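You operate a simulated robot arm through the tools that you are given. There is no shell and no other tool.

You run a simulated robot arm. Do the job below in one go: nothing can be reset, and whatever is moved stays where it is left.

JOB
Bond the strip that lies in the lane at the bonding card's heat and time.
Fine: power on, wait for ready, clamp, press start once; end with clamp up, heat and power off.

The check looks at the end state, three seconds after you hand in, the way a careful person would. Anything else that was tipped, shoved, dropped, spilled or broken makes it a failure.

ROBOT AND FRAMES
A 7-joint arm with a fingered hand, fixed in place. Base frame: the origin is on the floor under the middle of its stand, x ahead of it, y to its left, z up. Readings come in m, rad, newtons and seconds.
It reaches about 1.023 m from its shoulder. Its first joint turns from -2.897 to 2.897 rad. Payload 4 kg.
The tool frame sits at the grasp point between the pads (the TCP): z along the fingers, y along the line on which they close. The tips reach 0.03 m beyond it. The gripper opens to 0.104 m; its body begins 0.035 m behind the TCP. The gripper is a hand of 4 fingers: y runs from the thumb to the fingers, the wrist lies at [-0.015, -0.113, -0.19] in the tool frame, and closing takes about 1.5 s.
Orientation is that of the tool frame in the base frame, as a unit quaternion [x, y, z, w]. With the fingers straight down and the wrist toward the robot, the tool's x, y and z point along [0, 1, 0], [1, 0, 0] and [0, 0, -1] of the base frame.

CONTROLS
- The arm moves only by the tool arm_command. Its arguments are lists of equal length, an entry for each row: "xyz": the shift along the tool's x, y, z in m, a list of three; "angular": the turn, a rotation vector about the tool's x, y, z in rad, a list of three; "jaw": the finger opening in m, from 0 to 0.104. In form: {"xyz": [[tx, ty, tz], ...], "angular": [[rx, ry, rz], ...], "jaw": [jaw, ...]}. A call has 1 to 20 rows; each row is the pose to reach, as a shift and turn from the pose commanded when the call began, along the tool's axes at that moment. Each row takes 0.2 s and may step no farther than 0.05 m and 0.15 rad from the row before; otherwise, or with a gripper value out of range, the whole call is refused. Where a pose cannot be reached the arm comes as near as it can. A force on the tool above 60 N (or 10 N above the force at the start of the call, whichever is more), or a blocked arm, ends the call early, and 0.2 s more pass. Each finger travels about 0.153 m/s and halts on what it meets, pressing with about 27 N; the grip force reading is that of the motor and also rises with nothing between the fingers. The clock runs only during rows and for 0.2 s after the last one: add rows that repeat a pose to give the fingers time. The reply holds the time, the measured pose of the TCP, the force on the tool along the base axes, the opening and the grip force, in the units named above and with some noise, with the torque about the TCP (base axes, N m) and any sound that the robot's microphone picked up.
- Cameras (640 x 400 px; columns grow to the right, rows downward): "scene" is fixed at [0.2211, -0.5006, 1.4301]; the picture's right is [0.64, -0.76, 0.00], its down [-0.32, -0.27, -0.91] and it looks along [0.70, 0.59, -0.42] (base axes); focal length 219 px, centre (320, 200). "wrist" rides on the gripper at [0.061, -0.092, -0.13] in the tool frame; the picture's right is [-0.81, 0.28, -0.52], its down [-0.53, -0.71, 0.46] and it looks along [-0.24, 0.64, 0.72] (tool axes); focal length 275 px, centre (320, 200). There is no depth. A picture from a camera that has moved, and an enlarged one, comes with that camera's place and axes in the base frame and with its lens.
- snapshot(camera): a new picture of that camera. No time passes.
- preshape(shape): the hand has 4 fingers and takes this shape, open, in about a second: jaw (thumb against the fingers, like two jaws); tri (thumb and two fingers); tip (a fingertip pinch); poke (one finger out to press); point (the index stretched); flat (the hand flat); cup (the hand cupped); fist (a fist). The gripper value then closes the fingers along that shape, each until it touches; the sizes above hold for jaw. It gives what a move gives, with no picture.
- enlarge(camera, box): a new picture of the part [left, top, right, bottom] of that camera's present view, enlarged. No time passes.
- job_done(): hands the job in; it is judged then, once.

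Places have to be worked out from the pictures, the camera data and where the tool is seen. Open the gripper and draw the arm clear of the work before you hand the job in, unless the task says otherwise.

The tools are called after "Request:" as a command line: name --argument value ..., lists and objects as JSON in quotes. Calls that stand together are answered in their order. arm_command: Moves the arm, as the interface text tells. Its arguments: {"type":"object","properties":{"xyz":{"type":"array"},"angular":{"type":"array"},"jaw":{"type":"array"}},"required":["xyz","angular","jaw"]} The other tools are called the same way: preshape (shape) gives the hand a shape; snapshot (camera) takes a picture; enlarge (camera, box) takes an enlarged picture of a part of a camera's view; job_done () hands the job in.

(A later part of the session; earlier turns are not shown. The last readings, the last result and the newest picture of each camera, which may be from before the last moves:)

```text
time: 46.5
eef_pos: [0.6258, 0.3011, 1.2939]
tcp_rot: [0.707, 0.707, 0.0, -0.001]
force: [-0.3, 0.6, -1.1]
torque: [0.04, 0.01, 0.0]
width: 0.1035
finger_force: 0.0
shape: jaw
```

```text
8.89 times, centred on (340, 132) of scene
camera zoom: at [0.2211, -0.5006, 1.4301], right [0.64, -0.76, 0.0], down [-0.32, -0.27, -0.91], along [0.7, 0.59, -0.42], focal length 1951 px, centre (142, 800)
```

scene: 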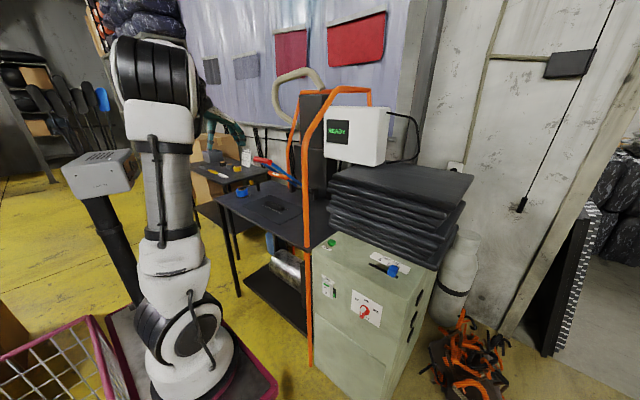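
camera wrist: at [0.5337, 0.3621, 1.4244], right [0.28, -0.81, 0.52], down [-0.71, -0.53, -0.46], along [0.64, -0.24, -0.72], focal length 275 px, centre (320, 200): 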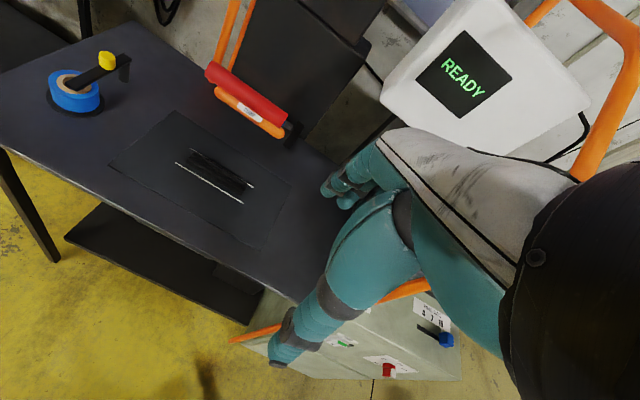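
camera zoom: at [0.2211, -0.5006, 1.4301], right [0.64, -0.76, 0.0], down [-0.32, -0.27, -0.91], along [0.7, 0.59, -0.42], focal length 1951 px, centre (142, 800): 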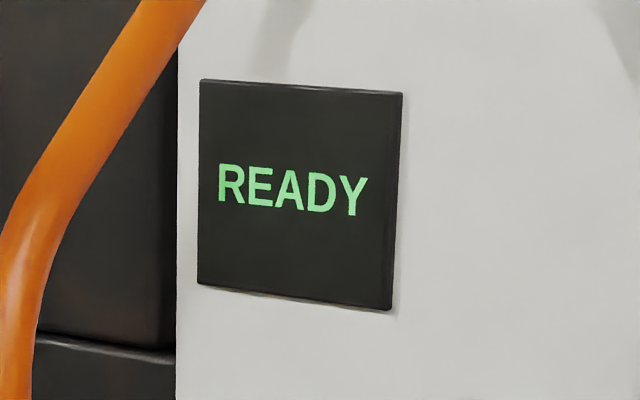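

READY is confirmed. I'll study the lever from both cameras at high zoom before touching it.

Request:
enlarge --camera "scene" --box '[250, 148, 285, 172]'

Request:
enlarge --camera "scene" --box '[265, 150, 330, 200]'

Request:
enlarge --camera "wrist" --box '[190, 50, 320, 150]'

```text
16.00 times, centred on (268, 160) of scene
camera zoom: at [0.2211, -0.5006, 1.4301], right [0.64, -0.76, 0.0], down [-0.32, -0.27, -0.91], along [0.7, 0.59, -0.42], focal length 3511 px, centre (1160, 840)
```

zoom: 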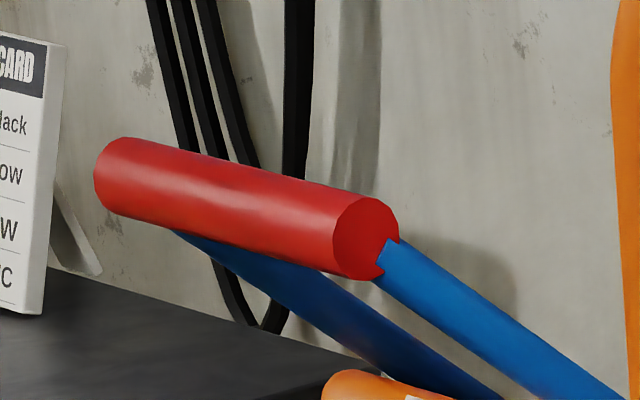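

```text
8.00 times, centred on (298, 175) of scene
camera zoom: at [0.2211, -0.5006, 1.4301], right [0.64, -0.76, 0.0], down [-0.32, -0.27, -0.91], along [0.7, 0.59, -0.42], focal length 1756 px, centre (500, 400)
```

zoom: 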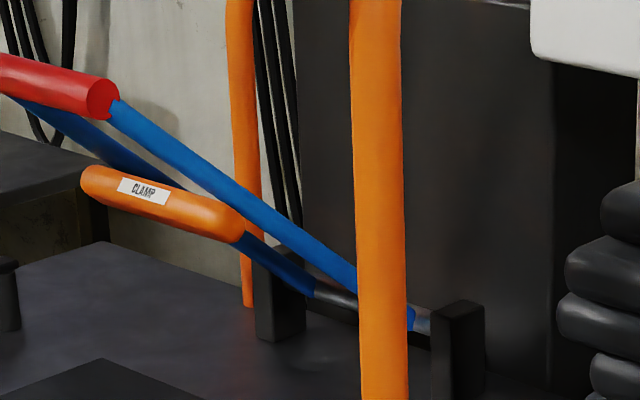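

```text
4.00 times, centred on (255, 100) of wrist
camera zoom: at [0.5337, 0.3621, 1.4244], right [0.28, -0.81, 0.52], down [-0.71, -0.53, -0.46], along [0.64, -0.24, -0.72], focal length 1101 px, centre (580, 600)
```

zoom: 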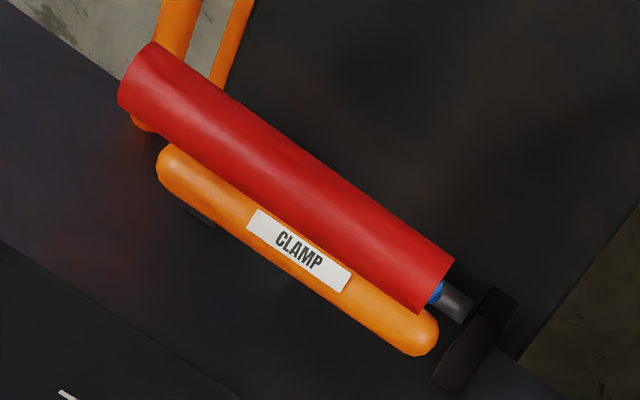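

The lever is clear now: the red grip (axis near x=0.871, z=1.150, y 0.37–0.49, about 2.7 cm thick) hangs on two blue arms from a pivot near (1.149, 0.925), with the orange CLAMP bar between them. I'll check the open jaw's finger spread to see if it fits between the arms.

Request:
enlarge --camera "wrist" --box '[260, 130, 440, 380]'

Request:
enlarge --camera "scene" --box '[195, 90, 255, 150]'

```text
1.60 times, centred on (350, 255) of wrist
camera zoom: at [0.5337, 0.3621, 1.4244], right [0.28, -0.81, 0.52], down [-0.71, -0.53, -0.46], along [0.64, -0.24, -0.72], focal length 440 px, centre (272, 112)
```

zoom: 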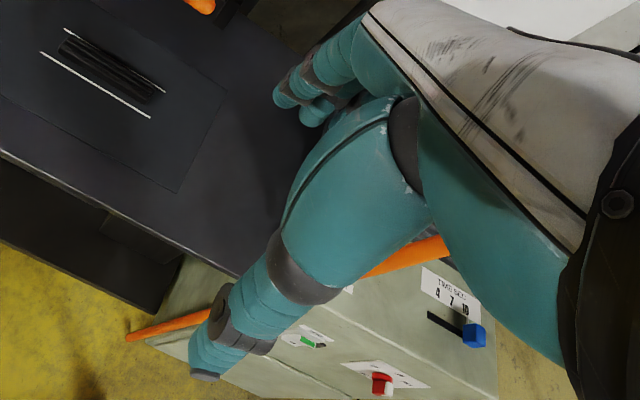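

```text
6.67 times, centred on (225, 120) of scene
camera zoom: at [0.2211, -0.5006, 1.4301], right [0.64, -0.76, 0.0], down [-0.32, -0.27, -0.91], along [0.7, 0.59, -0.42], focal length 1463 px, centre (953, 733)
```

zoom: 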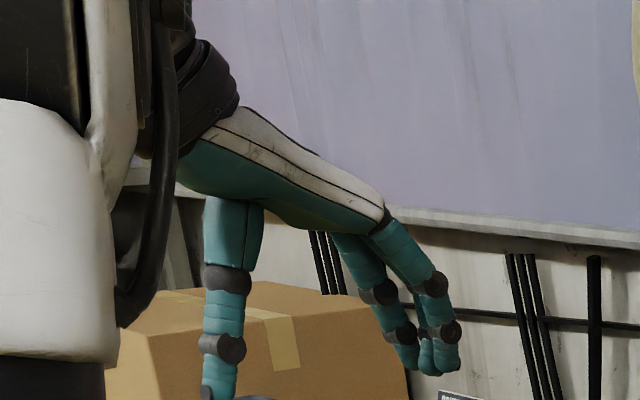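

The finger group is about 6 cm wide, centred near tool x=-0.015, so it fits between the arms if the TCP is at y≈0.445. I'll pitch the hand 30° forward and move to a staging point in front of and above the red grip.

Request:
arm_command --xyz '[[0.036, 0.024, 0.008], [0.072, 0.048, 0.017], [0.108, 0.072, 0.026], [0.144, 0.095, 0.034]]' --angular '[[-0.13, 0, 0], [-0.26, 0, 0], [-0.39, 0, 0], [-0.5236, 0, 0]]' --jaw '[0.104, 0.104, 0.104, 0.104]'

Request:
snapshot --camera "scene"

Request:
snapshot --camera "wrist"

```text
time: 47.5
eef_pos: [0.722, 0.445, 1.2634]
tcp_rot: [0.683, 0.683, 0.184, 0.183]
force: [-0.6, 0.3, 0.5]
torque: [0.0, 0.05, 0.04]
width: 0.104
finger_force: 0.1
shape: jaw
```

```text
taken
```

scene: 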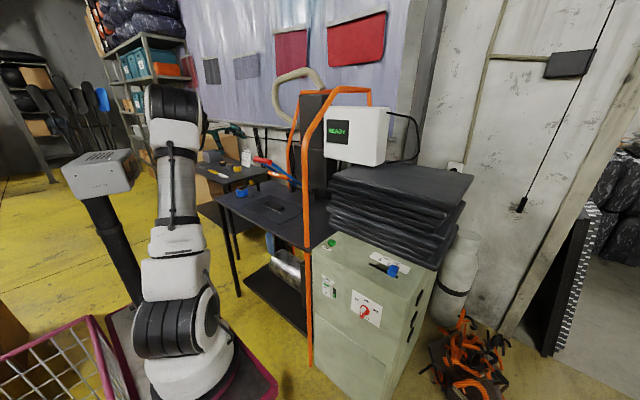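

```text
taken
camera wrist: at [0.5764, 0.506, 1.3296], right [-0.02, -0.81, 0.58], down [-0.39, -0.53, -0.75], along [0.92, -0.24, -0.3], focal length 275 px, centre (320, 200)
```

wrist: 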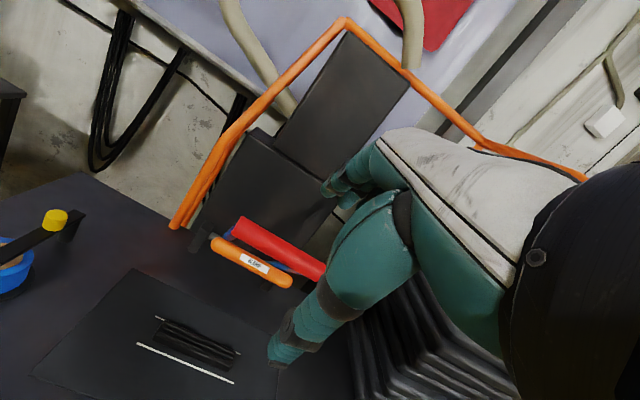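

The pose is reached. I'll zoom on the hand and grip in both views to refine the handle position.

Request:
enlarge --camera "wrist" --box '[180, 190, 360, 330]'

Request:
enlarge --camera "scene" --box '[200, 110, 310, 190]'

```text
2.86 times, centred on (270, 260) of wrist
camera zoom: at [0.5764, 0.506, 1.3296], right [-0.02, -0.81, 0.58], down [-0.39, -0.53, -0.75], along [0.92, -0.24, -0.3], focal length 786 px, centre (463, 29)
```

zoom: 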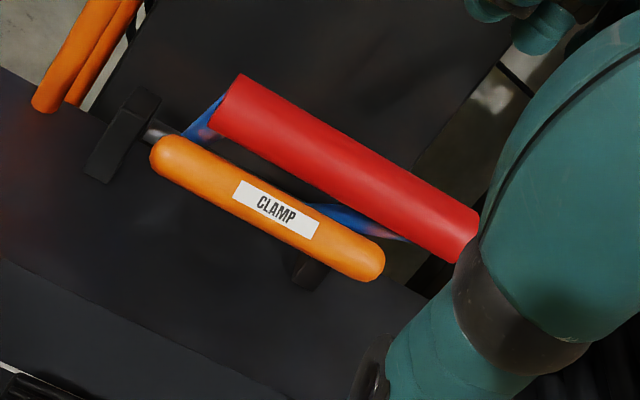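

```text
5.00 times, centred on (255, 150) of scene
camera zoom: at [0.2211, -0.5006, 1.4301], right [0.64, -0.76, 0.0], down [-0.32, -0.27, -0.91], along [0.7, 0.59, -0.42], focal length 1097 px, centre (645, 450)
```

zoom: 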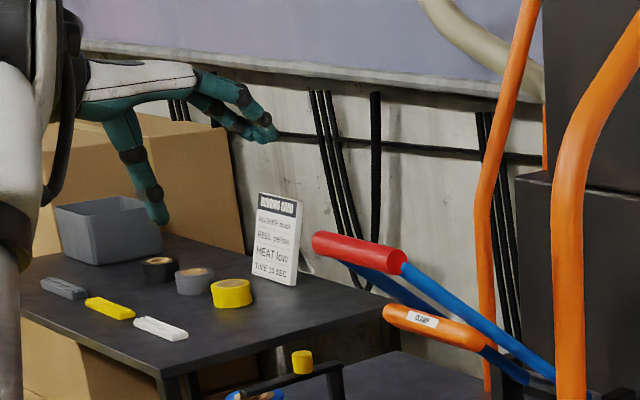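

The handle's position is confirmed (y 0.368–0.491, x≈0.872, z≈1.149). I'll go to the staging point 10 cm short along the finger direction.

Request:
arm_command --xyz '[[0, 0.0242, 0.024], [0, 0.0485, 0.048], [0, 0.0727, 0.072]]' --angular '[[0, 0, 0], [0, 0, 0], [0, 0, 0]]' --jaw '[0.104, 0.104, 0.104]'

Request:
enlarge --camera "scene" --box '[220, 110, 310, 190]'

Request:
snapshot --camera "wrist"

```text
time: 48.3
eef_pos: [0.8201, 0.4434, 1.2362]
tcp_rot: [0.683, 0.683, 0.183, 0.183]
force: [-0.4, 0.2, 0.0]
torque: [0.01, 0.02, -0.01]
width: 0.1038
finger_force: 0.0
shape: jaw
```

```text
5.00 times, centred on (265, 150) of scene
camera zoom: at [0.2211, -0.5006, 1.4301], right [0.64, -0.76, 0.0], down [-0.32, -0.27, -0.91], along [0.7, 0.59, -0.42], focal length 1097 px, centre (595, 450)
```

zoom: 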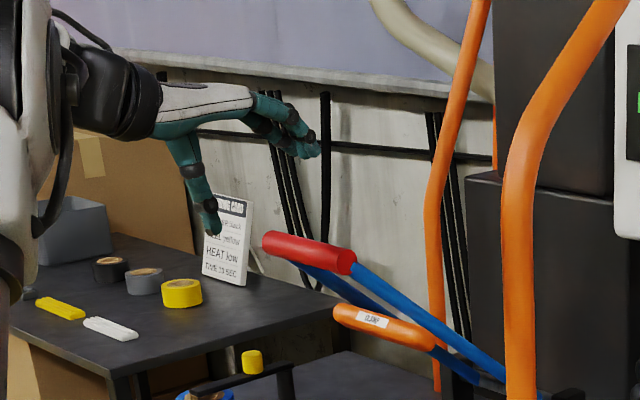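

```text
taken
camera wrist: at [0.675, 0.5052, 1.3036], right [-0.02, -0.81, 0.59], down [-0.39, -0.53, -0.75], along [0.92, -0.24, -0.3], focal length 275 px, centre (320, 200)
```

wrist: 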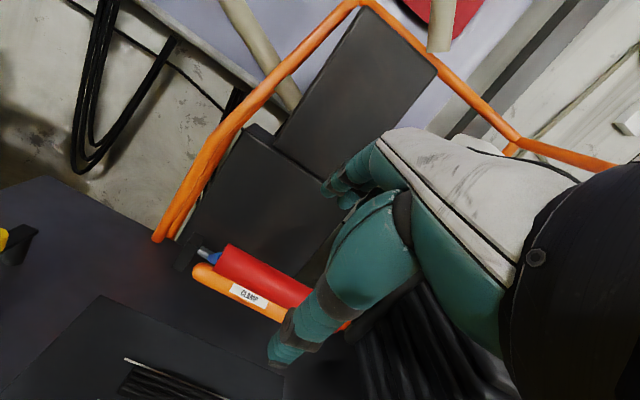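

The hand is lined up with the grip between thumb and fingers. I'll advance 10 cm along the finger direction to straddle the red grip.

Request:
arm_command --xyz '[[0, 0, 0.035], [0, 0, 0.07], [0, 0, 0.101]]' --angular '[[0, 0, 0], [0, 0, 0], [0, 0, 0]]' --jaw '[0.104, 0.104, 0.104]'

Request:
enlarge --camera "scene" --box '[230, 120, 310, 190]'

Request:
enlarge --camera "wrist" --box '[180, 150, 420, 390]'

```text
time: 49.1
eef_pos: [0.8708, 0.4434, 1.1487]
tcp_rot: [0.683, 0.683, 0.183, 0.183]
force: [-0.9, 0.1, 0.1]
torque: [0.0, 0.04, 0.0]
width: 0.104
finger_force: 0.2
shape: jaw
```

```text
5.71 times, centred on (270, 155) of scene
camera zoom: at [0.2211, -0.5006, 1.4301], right [0.64, -0.76, 0.0], down [-0.32, -0.27, -0.91], along [0.7, 0.59, -0.42], focal length 1254 px, centre (606, 457)
```

zoom: 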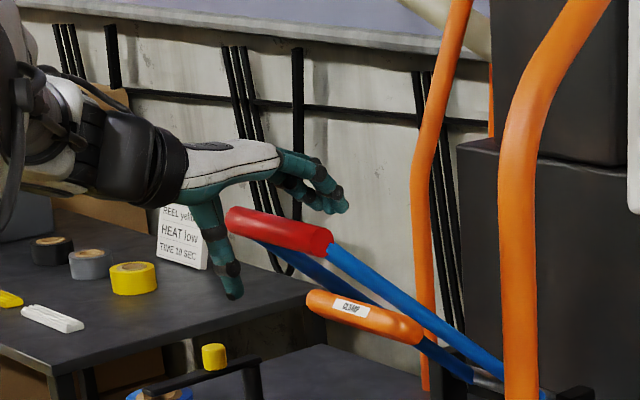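

```text
1.67 times, centred on (300, 270) of wrist
camera zoom: at [0.7255, 0.5044, 1.2159], right [-0.02, -0.81, 0.59], down [-0.39, -0.53, -0.75], along [0.92, -0.24, -0.3], focal length 459 px, centre (353, 83)
```

zoom: 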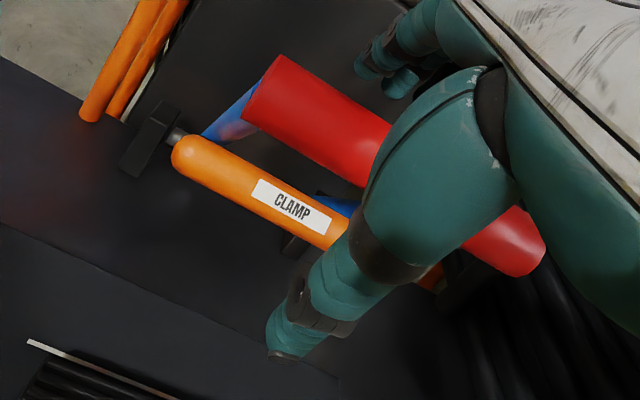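

The grip is straddled with no contact force. Now I'll close the hand on it.

Request:
arm_command --xyz '[[0, 0, 0], [0, 0, 0], [0, 0, 0], [0, 0, 0], [0, 0, 0], [0, 0, 0], [0, 0, 0], [0, 0, 0]]' --angular '[[0, 0, 0], [0, 0, 0], [0, 0, 0], [0, 0, 0], [0, 0, 0], [0, 0, 0], [0, 0, 0], [0, 0, 0]]' --jaw '[0.07, 0.04, 0.015, 0.015, 0.015, 0.015, 0.015, 0.015]'

Request:
enlarge --camera "scene" --box '[230, 120, 310, 190]'

Request:
enlarge --camera "wrist" --box '[180, 150, 420, 390]'

```text
time: 50.9
eef_pos: [0.8713, 0.4445, 1.1479]
tcp_rot: [0.683, 0.683, 0.183, 0.183]
force: [-0.2, -0.1, -0.2]
torque: [0.0, -0.03, 0.01]
width: 0.0149
finger_force: 0.0
shape: jaw
```

```text
5.71 times, centred on (270, 155) of scene
camera zoom: at [0.2211, -0.5006, 1.4301], right [0.64, -0.76, 0.0], down [-0.32, -0.27, -0.91], along [0.7, 0.59, -0.42], focal length 1254 px, centre (606, 457)
```

zoom: 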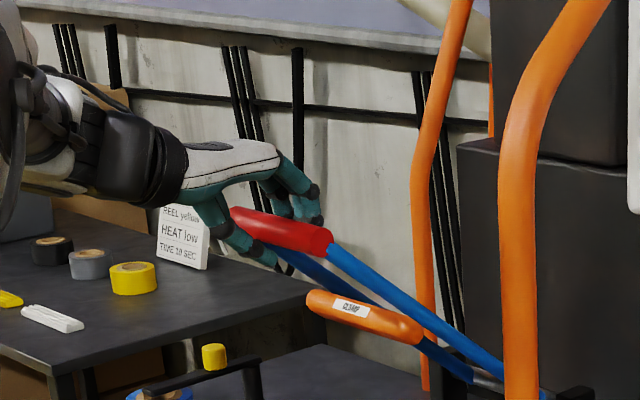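

```text
1.67 times, centred on (300, 270) of wrist
camera zoom: at [0.7255, 0.5045, 1.216], right [-0.02, -0.81, 0.59], down [-0.39, -0.53, -0.75], along [0.92, -0.24, -0.3], focal length 459 px, centre (353, 83)
```

zoom: 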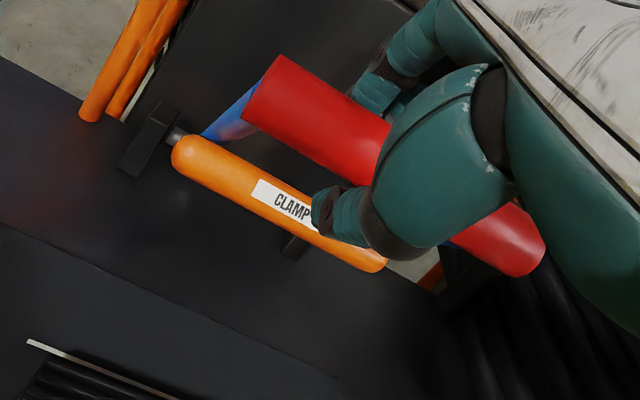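

The fingers and thumb now ring the grip without squeezing, a loose cage. I'll start following the lever's arc downward, the first 14° or so, and check that the lever follows.

Request:
arm_command --xyz '[[0, -0.0115, 0.0049], [0, -0.023, 0.0098], [0, -0.037, 0.0168], [0, -0.0507, 0.0238], [0, -0.0638, 0.0325], [0, -0.0768, 0.0411]]' --angular '[[0, 0, 0], [0, 0, 0], [0, 0, 0], [0, 0, 0], [0, 0, 0], [0, 0, 0]]' --jaw '[0.015, 0.015, 0.015, 0.015, 0.015, 0.015]'

Request:
enlarge --camera "scene" --box '[220, 120, 310, 200]'

Request:
snapshot --camera "wrist"

```text
time: 52.3
eef_pos: [0.824, 0.4446, 1.0711]
tcp_rot: [0.683, 0.683, 0.184, 0.182]
force: [-0.2, -0.1, 0.2]
torque: [-0.02, -0.03, -0.02]
width: 0.0153
finger_force: 0.1
shape: jaw
```

```text
5.00 times, centred on (265, 160) of scene
camera zoom: at [0.2211, -0.5006, 1.4301], right [0.64, -0.76, 0.0], down [-0.32, -0.27, -0.91], along [0.7, 0.59, -0.42], focal length 1097 px, centre (595, 400)
```

zoom: 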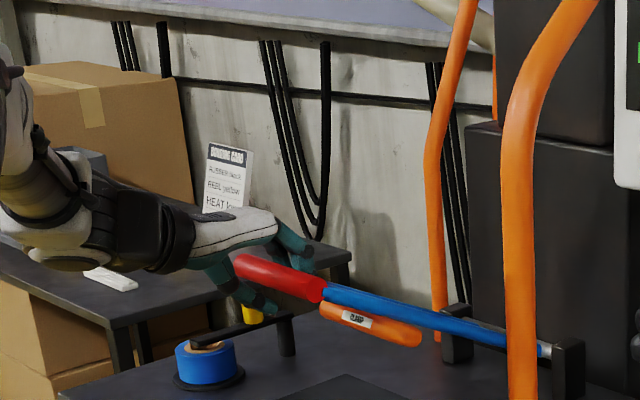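

```text
taken
camera wrist: at [0.6784, 0.5052, 1.1396], right [-0.02, -0.81, 0.59], down [-0.39, -0.53, -0.75], along [0.92, -0.24, -0.31], focal length 275 px, centre (320, 200)
```

wrist: 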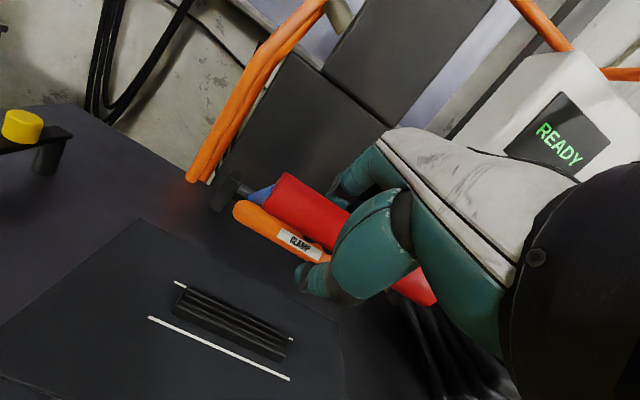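

The lever follows with almost no force and the orange bar is coming down. I'll continue the arc to about 5° above horizontal.

Request:
arm_command --xyz '[[0, -0.0125, 0.0095], [0, -0.0249, 0.0191], [0, -0.0365, 0.0294], [0, -0.0479, 0.0398], [0, -0.0585, 0.0514], [0, -0.0688, 0.0631], [0, -0.0783, 0.0755], [0, -0.0877, 0.0879]]' --angular '[[0, 0, 0], [0, 0, 0], [0, 0, 0], [0, 0, 0], [0, 0, 0], [0, 0, 0], [0, 0, 0], [0, 0, 0]]' --jaw '[0.015, 0.015, 0.015, 0.015, 0.015, 0.015, 0.015, 0.015]'

Request:
enlarge --camera "scene" --box '[220, 130, 320, 210]'

Request:
snapshot --camera "wrist"

```text
time: 54.1
eef_pos: [0.7915, 0.4461, 0.9539]
tcp_rot: [0.683, 0.683, 0.183, 0.183]
force: [0.3, -0.2, 0.0]
torque: [-0.01, -0.01, 0.02]
width: 0.0153
finger_force: 0.1
shape: jaw
```

```text
5.00 times, centred on (270, 170) of scene
camera zoom: at [0.2211, -0.5006, 1.4301], right [0.64, -0.76, 0.0], down [-0.32, -0.27, -0.91], along [0.7, 0.59, -0.42], focal length 1097 px, centre (570, 350)
```

zoom: 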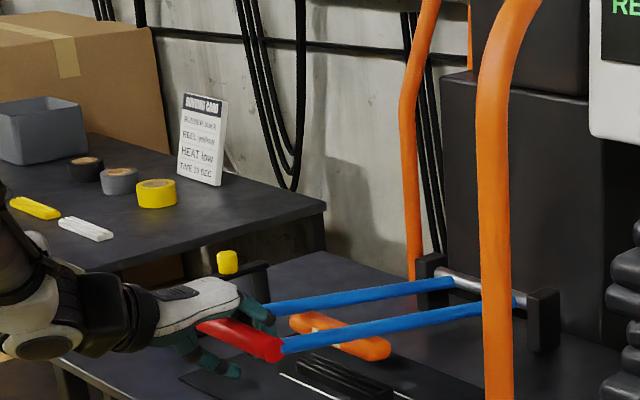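

```text
taken
camera wrist: at [0.6467, 0.5054, 1.0209], right [-0.02, -0.81, 0.59], down [-0.39, -0.53, -0.75], along [0.92, -0.24, -0.3], focal length 275 px, centre (320, 200)
```

wrist: 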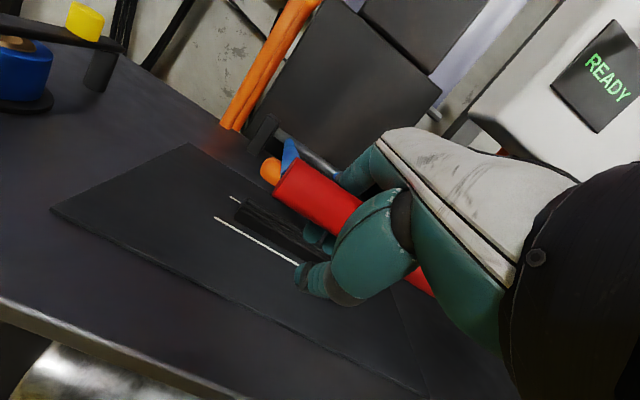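

The orange bar is now a little above the strip. I'll go lower in small steps and watch the force.

Request:
arm_command --xyz '[[0, -0.0043, 0.0065], [0, -0.0087, 0.013], [0, -0.0128, 0.0196], [0, -0.0169, 0.0263]]' --angular '[[0, 0, 0], [0, 0, 0], [0, 0, 0], [0, 0, 0]]' --jaw '[0.015, 0.015, 0.015, 0.015]'

Request:
enlarge --camera "scene" --box '[240, 160, 320, 220]'

Request:
enlarge --camera "wrist" --box '[180, 100, 460, 340]'

```text
time: 55.1
eef_pos: [0.7919, 0.4433, 0.9211]
tcp_rot: [0.683, 0.683, 0.183, 0.183]
force: [-0.5, 0.3, -0.1]
torque: [-0.02, 0.02, -0.02]
width: 0.0148
finger_force: 0.1
shape: jaw
```

```text
6.67 times, centred on (280, 190) of scene
camera zoom: at [0.2211, -0.5006, 1.4301], right [0.64, -0.76, 0.0], down [-0.32, -0.27, -0.91], along [0.7, 0.59, -0.42], focal length 1463 px, centre (587, 267)
```

zoom: 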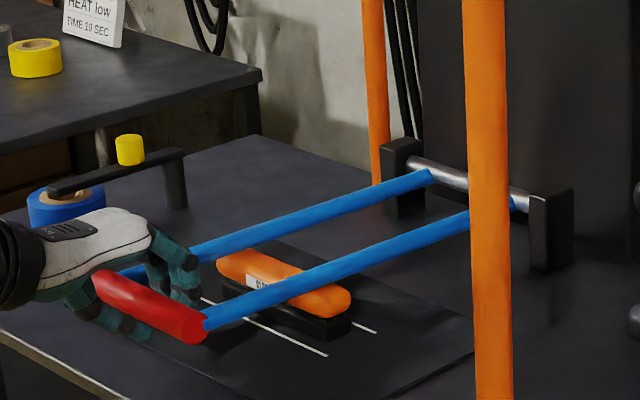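

```text
1.67 times, centred on (320, 220) of wrist
camera zoom: at [0.6459, 0.5051, 0.9899], right [-0.02, -0.81, 0.59], down [-0.39, -0.53, -0.75], along [0.92, -0.24, -0.3], focal length 459 px, centre (320, 167)
```

zoom: 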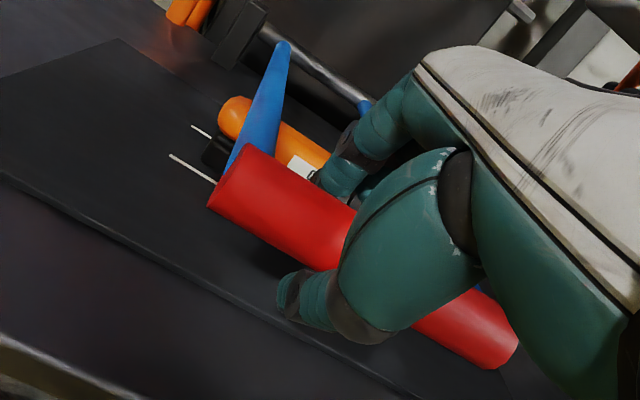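

The orange bar is right above the strip with no force yet. I'll press down further in small steps.

Request:
arm_command --xyz '[[0, -0.0025, 0.0045], [0, -0.005, 0.009], [0, -0.0075, 0.0136]]' --angular '[[0, 0, 0], [0, 0, 0], [0, 0, 0]]' --jaw '[0.015, 0.015, 0.015]'

Request:
enlarge --camera "scene" --box '[240, 160, 320, 220]'

Request:
enlarge --camera "scene" --box '[320, 110, 360, 155]'

```text
time: 55.9
eef_pos: [0.7915, 0.4436, 0.906]
tcp_rot: [0.683, 0.683, 0.183, 0.183]
force: [0.1, 1.0, -0.8]
torque: [-0.03, 0.01, 0.01]
width: 0.0152
finger_force: 0.0
shape: jaw
```

```text
6.67 times, centred on (280, 190) of scene
camera zoom: at [0.2211, -0.5006, 1.4301], right [0.64, -0.76, 0.0], down [-0.32, -0.27, -0.91], along [0.7, 0.59, -0.42], focal length 1463 px, centre (587, 267)
```

zoom: 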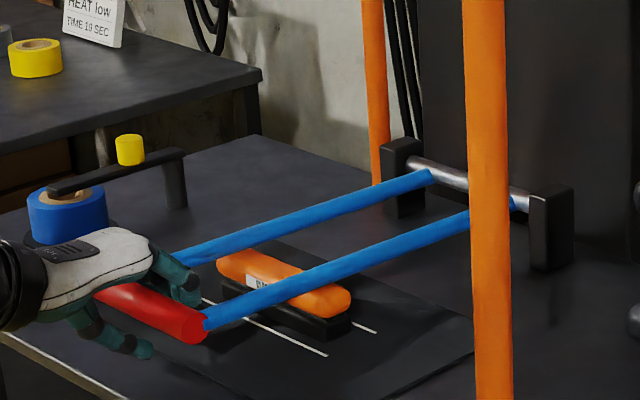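

```text
8.89 times, centred on (340, 132) of scene
camera zoom: at [0.2211, -0.5006, 1.4301], right [0.64, -0.76, 0.0], down [-0.32, -0.27, -0.91], along [0.7, 0.59, -0.42], focal length 1951 px, centre (142, 800)
```

zoom: 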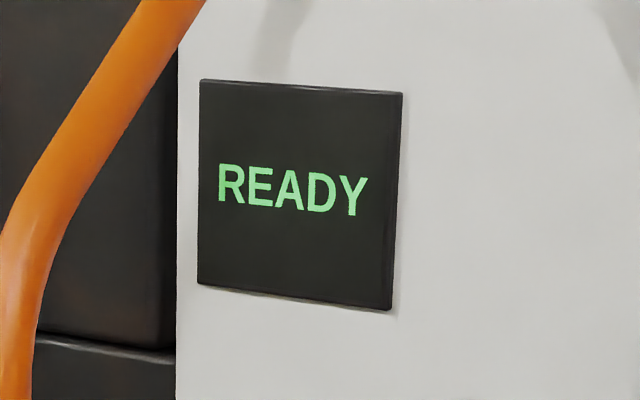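

The lever did not move further in that last step, so the bar seems to rest on the strip. I'll press 6 mm more to confirm by force.

Request:
arm_command --xyz '[[0, -0.0015, 0.0026], [0, -0.003, 0.0052], [0, -0.003, 0.0052]]' --angular '[[0, 0, 0], [0, 0, 0], [0, 0, 0]]' --jaw '[0.015, 0.015, 0.015]'

Request:
enlarge --camera "scene" --box '[250, 175, 300, 215]'

Request:
enlarge --camera "wrist" --box '[180, 80, 460, 320]'

```text
time: 56.7
eef_pos: [0.7919, 0.447, 0.9005]
tcp_rot: [0.683, 0.683, 0.183, 0.183]
force: [0.4, -0.5, -0.3]
torque: [-0.02, 0.01, 0.01]
width: 0.015
finger_force: 0.0
shape: jaw
```

```text
10.00 times, centred on (275, 195) of scene
camera zoom: at [0.2211, -0.5006, 1.4301], right [0.64, -0.76, 0.0], down [-0.32, -0.27, -0.91], along [0.7, 0.59, -0.42], focal length 2194 px, centre (770, 250)
```

zoom: 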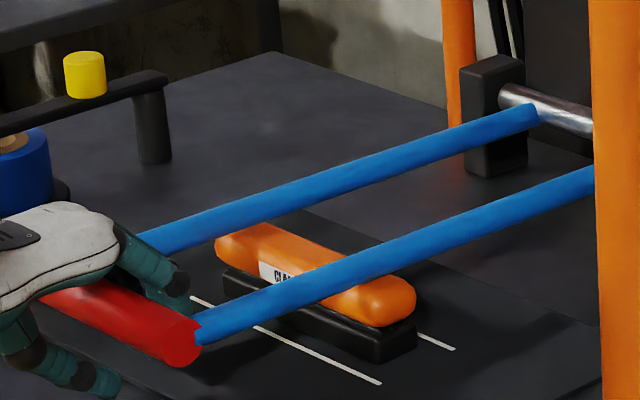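

```text
1.67 times, centred on (320, 200) of wrist
camera zoom: at [0.6448, 0.5059, 0.9675], right [-0.02, -0.81, 0.59], down [-0.39, -0.53, -0.75], along [0.92, -0.24, -0.3], focal length 459 px, centre (320, 200)
```

zoom: 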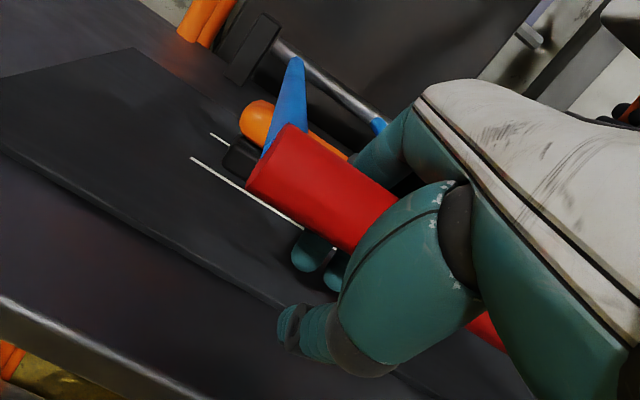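

The orange bar rests squarely on the strip and the lever stays down with no force from the hand. I'll raise the hand slightly inside its cage, open it clear of the table, and withdraw.

Request:
arm_command --xyz '[[0, 0.005, -0.0087], [0, 0.01, -0.0173], [0, 0.01, -0.0173], [0, 0.01, -0.0173], [0, 0.01, -0.0173], [0, 0.01, -0.0173], [0, 0.01, -0.0173], [0, 0.01, -0.0173]]' --angular '[[0, 0, 0], [0, 0, 0], [0, 0, 0], [0, 0, 0], [0, 0, 0], [0, 0, 0], [0, 0, 0], [0, 0, 0]]' --jaw '[0.015, 0.015, 0.03, 0.05, 0.07, 0.09, 0.104, 0.104]'

Request:
enlarge --camera "scene" --box '[240, 165, 310, 215]'

Request:
enlarge --camera "wrist" --box '[180, 80, 460, 320]'

```text
time: 58.5
eef_pos: [0.7904, 0.4447, 0.9204]
tcp_rot: [0.683, 0.683, 0.182, 0.183]
force: [-0.7, -0.2, 0.6]
torque: [0.03, -0.01, 0.0]
width: 0.1038
finger_force: 0.0
shape: jaw
```

```text
8.00 times, centred on (275, 190) of scene
camera zoom: at [0.2211, -0.5006, 1.4301], right [0.64, -0.76, 0.0], down [-0.32, -0.27, -0.91], along [0.7, 0.59, -0.42], focal length 1756 px, centre (680, 280)
```

zoom: 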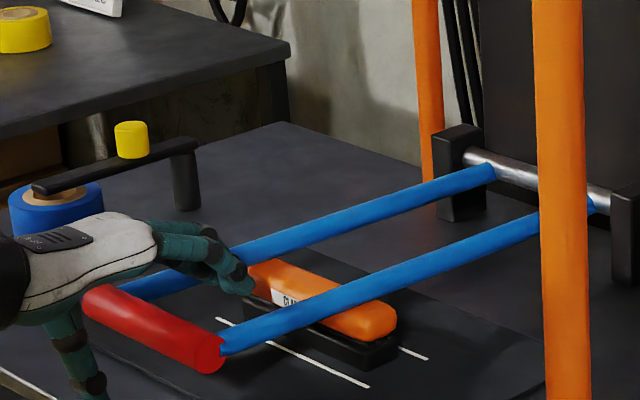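

```text
1.67 times, centred on (320, 200) of wrist
camera zoom: at [0.6456, 0.5056, 0.9877], right [-0.02, -0.81, 0.59], down [-0.39, -0.53, -0.75], along [0.92, -0.24, -0.3], focal length 459 px, centre (320, 200)
```

zoom: 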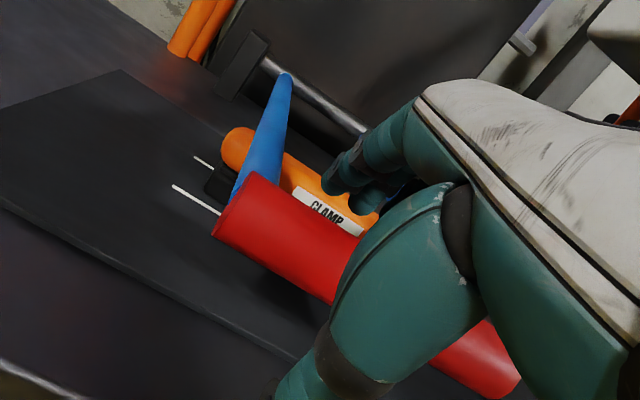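

The lever stays down and the hand is open. I'll withdraw back-up along the finger direction.

Request:
arm_command --xyz '[[0, 0, -0.035], [0, 0, -0.07], [0, 0, -0.11], [0, 0, -0.15]]' --angular '[[0, 0, 0], [0, 0, 0], [0, 0, 0], [0, 0, 0]]' --jaw '[0.104, 0.104, 0.104, 0.104]'

Request:
enlarge --camera "scene" --box '[220, 130, 320, 215]'

Request:
snapshot --camera "wrist"

```text
time: 59.5
eef_pos: [0.7175, 0.4446, 1.0501]
tcp_rot: [0.684, 0.682, 0.182, 0.184]
force: [0.4, 0.1, 0.4]
torque: [-0.02, 0.0, 0.03]
width: 0.1039
finger_force: 0.0
shape: jaw
```

```text
4.71 times, centred on (270, 172) of scene
camera zoom: at [0.2211, -0.5006, 1.4301], right [0.64, -0.76, 0.0], down [-0.32, -0.27, -0.91], along [0.7, 0.59, -0.42], focal length 1033 px, centre (555, 329)
```

zoom: 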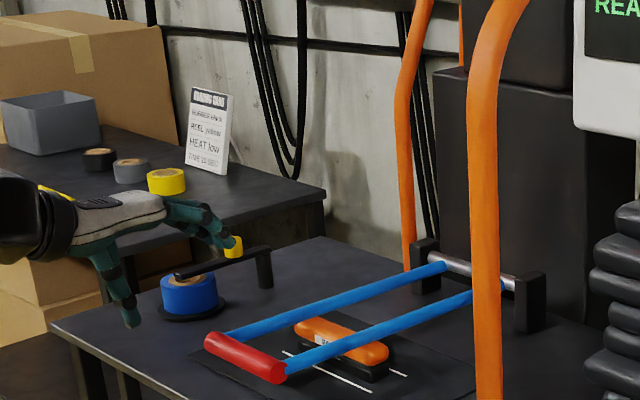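

```text
taken
camera wrist: at [0.5718, 0.5049, 1.1176], right [-0.02, -0.81, 0.59], down [-0.39, -0.53, -0.75], along [0.92, -0.24, -0.31], focal length 275 px, centre (320, 200)
```

wrist: 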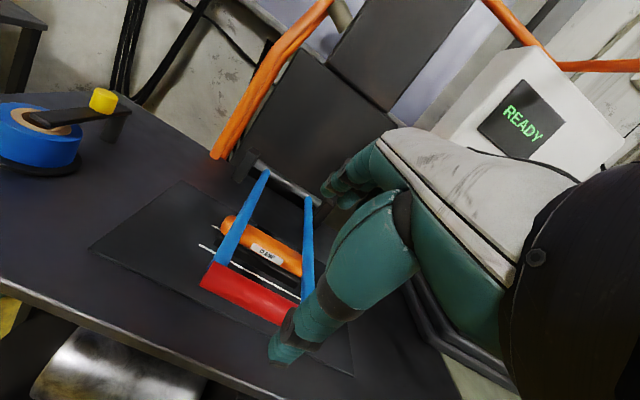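

The lever stays down on its own. To be sure the bar is seated on the strip, I'll close the hand and press gently on top of the red grip, watching for force and any further travel.

Request:
arm_command --xyz '[[0, 0, 0], [0, 0, 0], [0, 0, 0], [0, 0, 0], [0, 0.0082, 0.0422], [0, 0.0164, 0.0845], [0, 0.0149, 0.0871], [0, 0.0134, 0.0897], [0, 0.0119, 0.0923], [0, 0.0104, 0.0949]]' --angular '[[0, 0, 0], [0, 0, 0], [0, 0, 0], [0, 0, 0], [0, 0, 0], [0, 0, 0], [0, 0, 0], [0, 0, 0], [0, 0, 0], [0, 0, 0]]' --jaw '[0.07, 0.035, 0.0, 0.0, 0.0, 0.0, 0.0, 0.0, 0.0, 0.0]'

Request:
enlarge --camera "scene" --box '[240, 165, 310, 215]'

```text
time: 61.7
eef_pos: [0.7735, 0.4449, 0.9741]
tcp_rot: [0.684, 0.683, 0.182, 0.183]
force: [0.2, 0.1, 0.4]
torque: [0.0, -0.01, 0.0]
width: 0.0003
finger_force: 27.0
shape: jaw
```

```text
8.00 times, centred on (275, 190) of scene
camera zoom: at [0.2211, -0.5006, 1.4301], right [0.64, -0.76, 0.0], down [-0.32, -0.27, -0.91], along [0.7, 0.59, -0.42], focal length 1756 px, centre (680, 280)
```

zoom: 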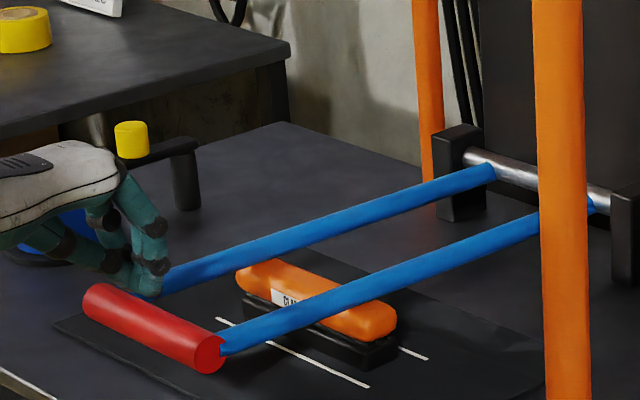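

The fingertips are just above the bar, about 5 mm forward. I'll press down in 3 mm steps.

Request:
arm_command --xyz '[[0, -0.0024, 0.0021], [0, -0.0047, 0.0042], [0, -0.0071, 0.0063], [0, -0.0086, 0.0089]]' --angular '[[0, 0, 0], [0, 0, 0], [0, 0, 0], [0, 0, 0]]' --jaw '[0, 0, 0, 0]'

Request:
enlarge --camera "scene" --box '[240, 165, 310, 215]'

```text
time: 62.7
eef_pos: [0.7699, 0.4445, 0.963]
tcp_rot: [0.683, 0.683, 0.184, 0.183]
force: [0.8, 1.0, 8.1]
torque: [-0.02, -0.09, 0.01]
width: 0.0002
finger_force: 27.3
shape: jaw
```

```text
8.00 times, centred on (275, 190) of scene
camera zoom: at [0.2211, -0.5006, 1.4301], right [0.64, -0.76, 0.0], down [-0.32, -0.27, -0.91], along [0.7, 0.59, -0.42], focal length 1756 px, centre (680, 280)
```

zoom: 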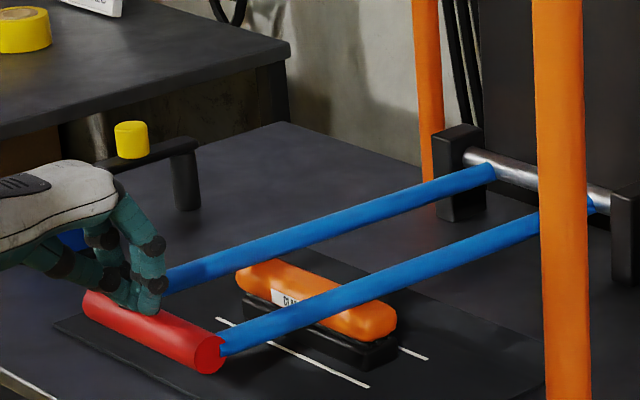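

The bar pushes back with 8 N and the lever doesn't move, so the clamp is seated. I'll retreat up and back, levelling the hand to fingers-down.

Request:
arm_command --xyz '[[0, 0.02, -0.0346], [0, 0.0227, -0.0793], [0, 0.0185, -0.1221], [0, 0.0144, -0.1649], [0, 0.0059, -0.2102], [-0.02, 0.0036, -0.2462]]' --angular '[[0, 0, 0], [0, 0, 0], [0.13, 0, 0], [0.26, 0, 0], [0.39, 0, 0], [0.5236, 0, 0]]' --jaw '[0, 0, 0, 0, 0, 0]'

Request:
preshape --shape "poke"

Request:
snapshot --camera "scene"

```text
time: 64.1
eef_pos: [0.6482, 0.426, 1.1738]
tcp_rot: [0.706, 0.708, 0.0, 0.0]
force: [-1.2, -0.7, -0.6]
torque: [-0.03, 0.0, -0.01]
width: 0.0
finger_force: 27.5
shape: jaw
```

```text
time: 65.0
eef_pos: [0.6484, 0.4257, 1.1741]
tcp_rot: [0.707, 0.707, 0.0, 0.001]
force: [0.1, -0.7, 0.4]
torque: [0.02, 0.02, 0.02]
width: 0.0
finger_force: 0.0
shape: poke
```

```text
taken
```

scene: 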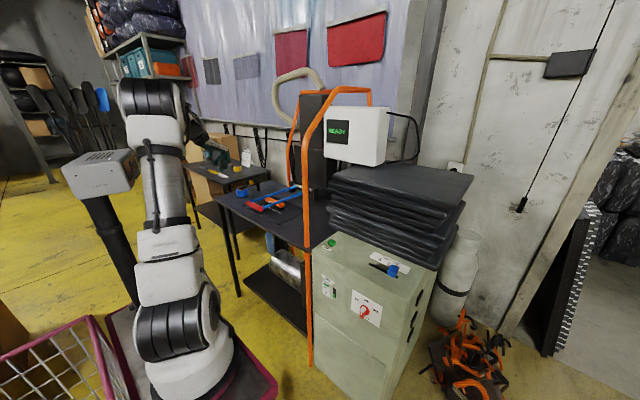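

Still READY, with the clamp down. I'll travel back right in front of the post and apply the -0.64 yaw used before, keeping the poke shape.

Request:
arm_command --xyz '[[-0.046, -0.006, -0.003], [-0.092, -0.012, -0.006], [-0.138, -0.018, -0.009], [-0.184, -0.022, -0.012], [-0.23, -0.025, -0.015], [-0.276, -0.026, -0.018], [-0.322, -0.026, -0.021], [-0.368, -0.026, -0.024], [-0.414, -0.026, -0.027], [-0.46, -0.026, -0.03], [-0.506, -0.026, -0.03], [-0.552, -0.026, -0.03], [-0.6, -0.026, -0.03], [-0.6, -0.026, -0.03], [-0.6, -0.026, -0.03], [-0.6, -0.026, -0.03], [-0.6, -0.026, -0.03], [-0.6, -0.026, -0.03]]' --angular '[[0, 0, 0], [0, 0, 0], [0, 0, 0], [0, 0, 0], [0, 0, 0], [0, 0, 0], [0, 0, 0], [0, 0, 0], [0, 0, 0], [0, 0, 0], [0, 0, 0], [0, 0, 0], [0, 0, 0], [0, 0, -0.13], [0, 0, -0.26], [0, 0, -0.39], [0, 0, -0.52], [0, 0, -0.64]]' --jaw '[0.104, 0.104, 0.104, 0.104, 0.104, 0.104, 0.104, 0.104, 0.104, 0.104, 0.104, 0.104, 0.104, 0.104, 0.104, 0.104, 0.104, 0.104]'

Request:
snapshot --camera "wrist"

Request:
enlarge --camera "scene" --box '[280, 100, 400, 260]'

```text
time: 68.8
eef_pos: [0.624, -0.1755, 1.2062]
tcp_rot: [0.447, 0.894, 0.0, 0.0]
force: [0.3, 0.3, 0.7]
torque: [0.01, 0.0, 0.02]
width: 0.0
finger_force: 0.1
shape: poke
```

```text
taken
camera wrist: at [0.512, -0.1817, 1.3372], right [0.71, -0.48, 0.52], down [-0.25, -0.85, -0.46], along [0.66, 0.19, -0.72], focal length 275 px, centre (320, 200)
```

wrist: 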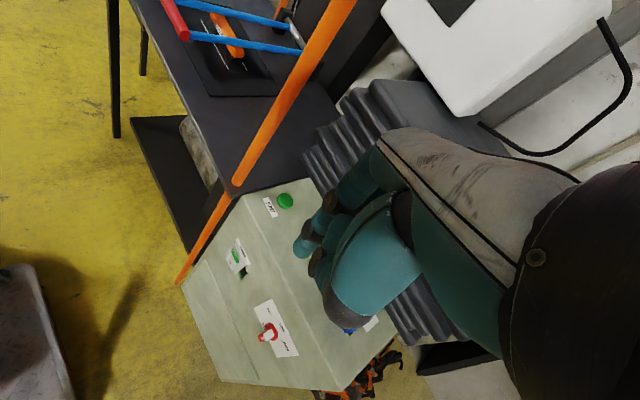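

```text
2.50 times, centred on (340, 180) of scene
camera zoom: at [0.2211, -0.5006, 1.4301], right [0.64, -0.76, 0.0], down [-0.32, -0.27, -0.91], along [0.7, 0.59, -0.42], focal length 549 px, centre (270, 250)
```

zoom: 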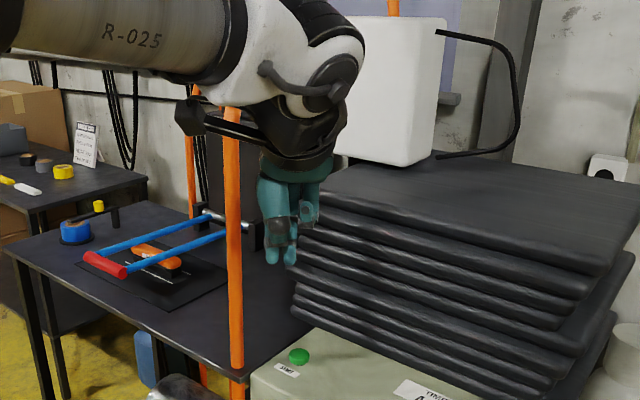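

Now the START button: about (0.854, -0.032), top near z=0.868. I'll add a bit more yaw for clearance to the post, then move above the button.

Request:
arm_command --xyz '[[0, 0, 0], [0, 0, 0]]' --angular '[[0, 0, -0.15], [0, 0, -0.3]]' --jaw '[0.104, 0.104]'

Request:
arm_command --xyz '[[-0.0126, 0.0314, 0.0258], [-0.0253, 0.0629, 0.0515], [-0.0379, 0.0943, 0.0773], [-0.0506, 0.1258, 0.103], [-0.0632, 0.1572, 0.1288], [-0.0758, 0.1886, 0.1545], [-0.0885, 0.2201, 0.1803], [-0.1011, 0.2515, 0.206]]' --angular '[[0, 0, 0], [0, 0, 0], [0, 0, 0], [0, 0, 0], [0, 0, 0], [0, 0, 0], [0, 0, 0], [0, 0, 0]]' --jaw '[0.104, 0.104, 0.104, 0.104, 0.104, 0.104, 0.104, 0.104]'

Request:
enlarge --camera "scene" --box '[290, 160, 390, 260]'

Request:
snapshot --camera "wrist"

```text
time: 69.4
eef_pos: [0.6235, -0.1759, 1.2069]
tcp_rot: [0.309, 0.951, 0.0, 0.001]
force: [-0.1, 0.7, -0.3]
torque: [0.0, -0.03, 0.03]
width: 0.0
finger_force: 0.1
shape: poke
```

```text
time: 71.2
eef_pos: [0.8534, -0.0305, 0.9983]
tcp_rot: [0.311, 0.951, 0.001, 0.0]
force: [-0.6, -0.3, -0.3]
torque: [0.0, 0.01, 0.0]
width: 0.0
finger_force: 0.0
shape: poke
```

```text
4.00 times, centred on (340, 210) of scene
camera zoom: at [0.2211, -0.5006, 1.4301], right [0.64, -0.76, 0.0], down [-0.32, -0.27, -0.91], along [0.7, 0.59, -0.42], focal length 878 px, centre (240, 160)
```

zoom: 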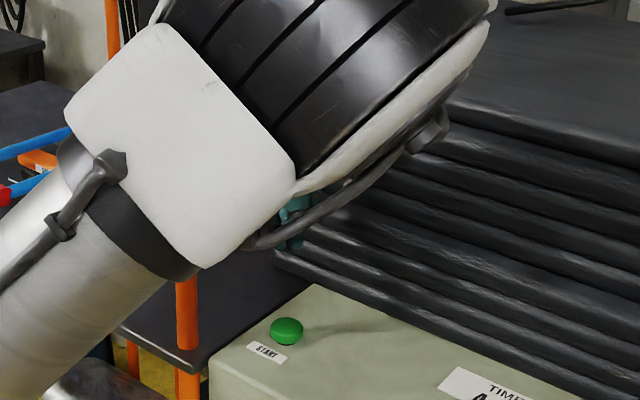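

```text
taken
camera wrist: at [0.7487, -0.0697, 1.1292], right [0.82, -0.26, 0.52], down [0.01, -0.89, -0.46], along [0.58, 0.38, -0.72], focal length 275 px, centre (320, 200)
```

wrist: 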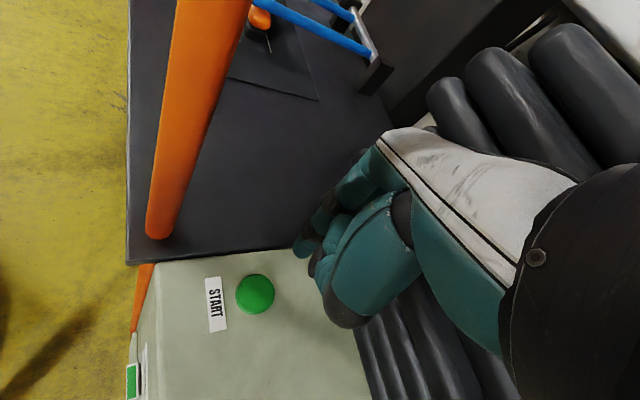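

The tip is directly above START. I'll descend to just above it first.

Request:
arm_command --xyz '[[0, 0, 0.03], [0, 0, 0.06], [0, 0, 0.085]]' --angular '[[0, 0, 0], [0, 0, 0], [0, 0, 0]]' --jaw '[0.104, 0.104, 0.104]'

Request:
enlarge --camera "scene" --box '[300, 200, 370, 260]'

Request:
enlarge --camera "wrist" --box '[200, 180, 400, 360]'

Request:
enlarge --camera "scene" --box '[320, 110, 360, 155]'

```text
time: 72.0
eef_pos: [0.8545, -0.0328, 0.9144]
tcp_rot: [0.309, 0.951, 0.0, 0.0]
force: [0.0, 0.0, -0.1]
torque: [-0.02, -0.02, 0.0]
width: 0.0
finger_force: 0.1
shape: poke
```

```text
6.67 times, centred on (335, 230) of scene
camera zoom: at [0.2211, -0.5006, 1.4301], right [0.64, -0.76, 0.0], down [-0.32, -0.27, -0.91], along [0.7, 0.59, -0.42], focal length 1463 px, centre (220, 0)
```

zoom: 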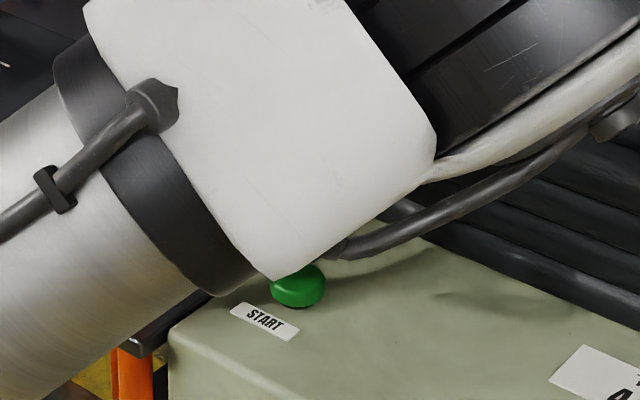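

```text
2.22 times, centred on (300, 270) of wrist
camera zoom: at [0.7498, -0.0704, 1.0456], right [0.82, -0.26, 0.52], down [0.01, -0.89, -0.46], along [0.58, 0.38, -0.72], focal length 612 px, centre (364, 44)
```

zoom: 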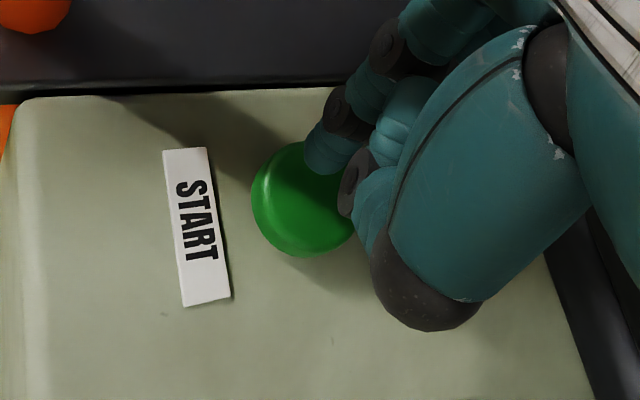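

```text
8.89 times, centred on (340, 132) of scene
camera zoom: at [0.2211, -0.5006, 1.4301], right [0.64, -0.76, 0.0], down [-0.32, -0.27, -0.91], along [0.7, 0.59, -0.42], focal length 1951 px, centre (142, 800)
```

zoom: 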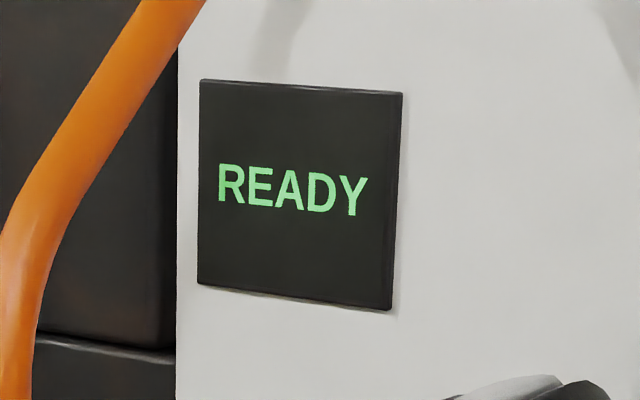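

The tip pair lies over the button. I'll descend in small steps to press it once, watching force.

Request:
arm_command --xyz '[[0, 0, 0.008], [0, 0, 0.014], [0, 0, 0.018]]' --angular '[[0, 0, 0], [0, 0, 0], [0, 0, 0]]' --jaw '[0.104, 0.104, 0.104]'

Request:
enlarge --camera "wrist" --box '[200, 180, 400, 360]'

Request:
enlarge --camera "scene" --box '[320, 110, 360, 155]'

```text
time: 72.8
eef_pos: [0.854, -0.0305, 0.8989]
tcp_rot: [0.311, 0.951, 0.001, 0.003]
force: [2.5, 2.9, 25.7]
torque: [-0.05, -0.22, 0.07]
width: 0.0001
finger_force: 0.0
shape: poke
heard: click
```

```text
2.22 times, centred on (300, 270) of wrist
camera zoom: at [0.7497, -0.07, 1.03], right [0.81, -0.26, 0.52], down [0.01, -0.89, -0.46], along [0.58, 0.38, -0.72], focal length 612 px, centre (364, 44)
```

zoom: 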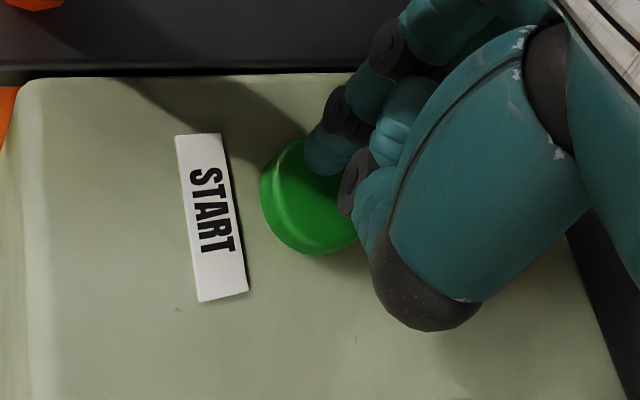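

```text
8.89 times, centred on (340, 132) of scene
camera zoom: at [0.2211, -0.5006, 1.4301], right [0.64, -0.76, 0.0], down [-0.32, -0.27, -0.91], along [0.7, 0.59, -0.42], focal length 1951 px, centre (142, 800)
```

zoom: 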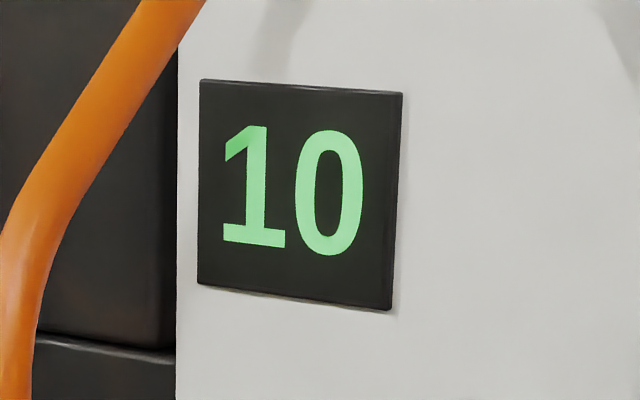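

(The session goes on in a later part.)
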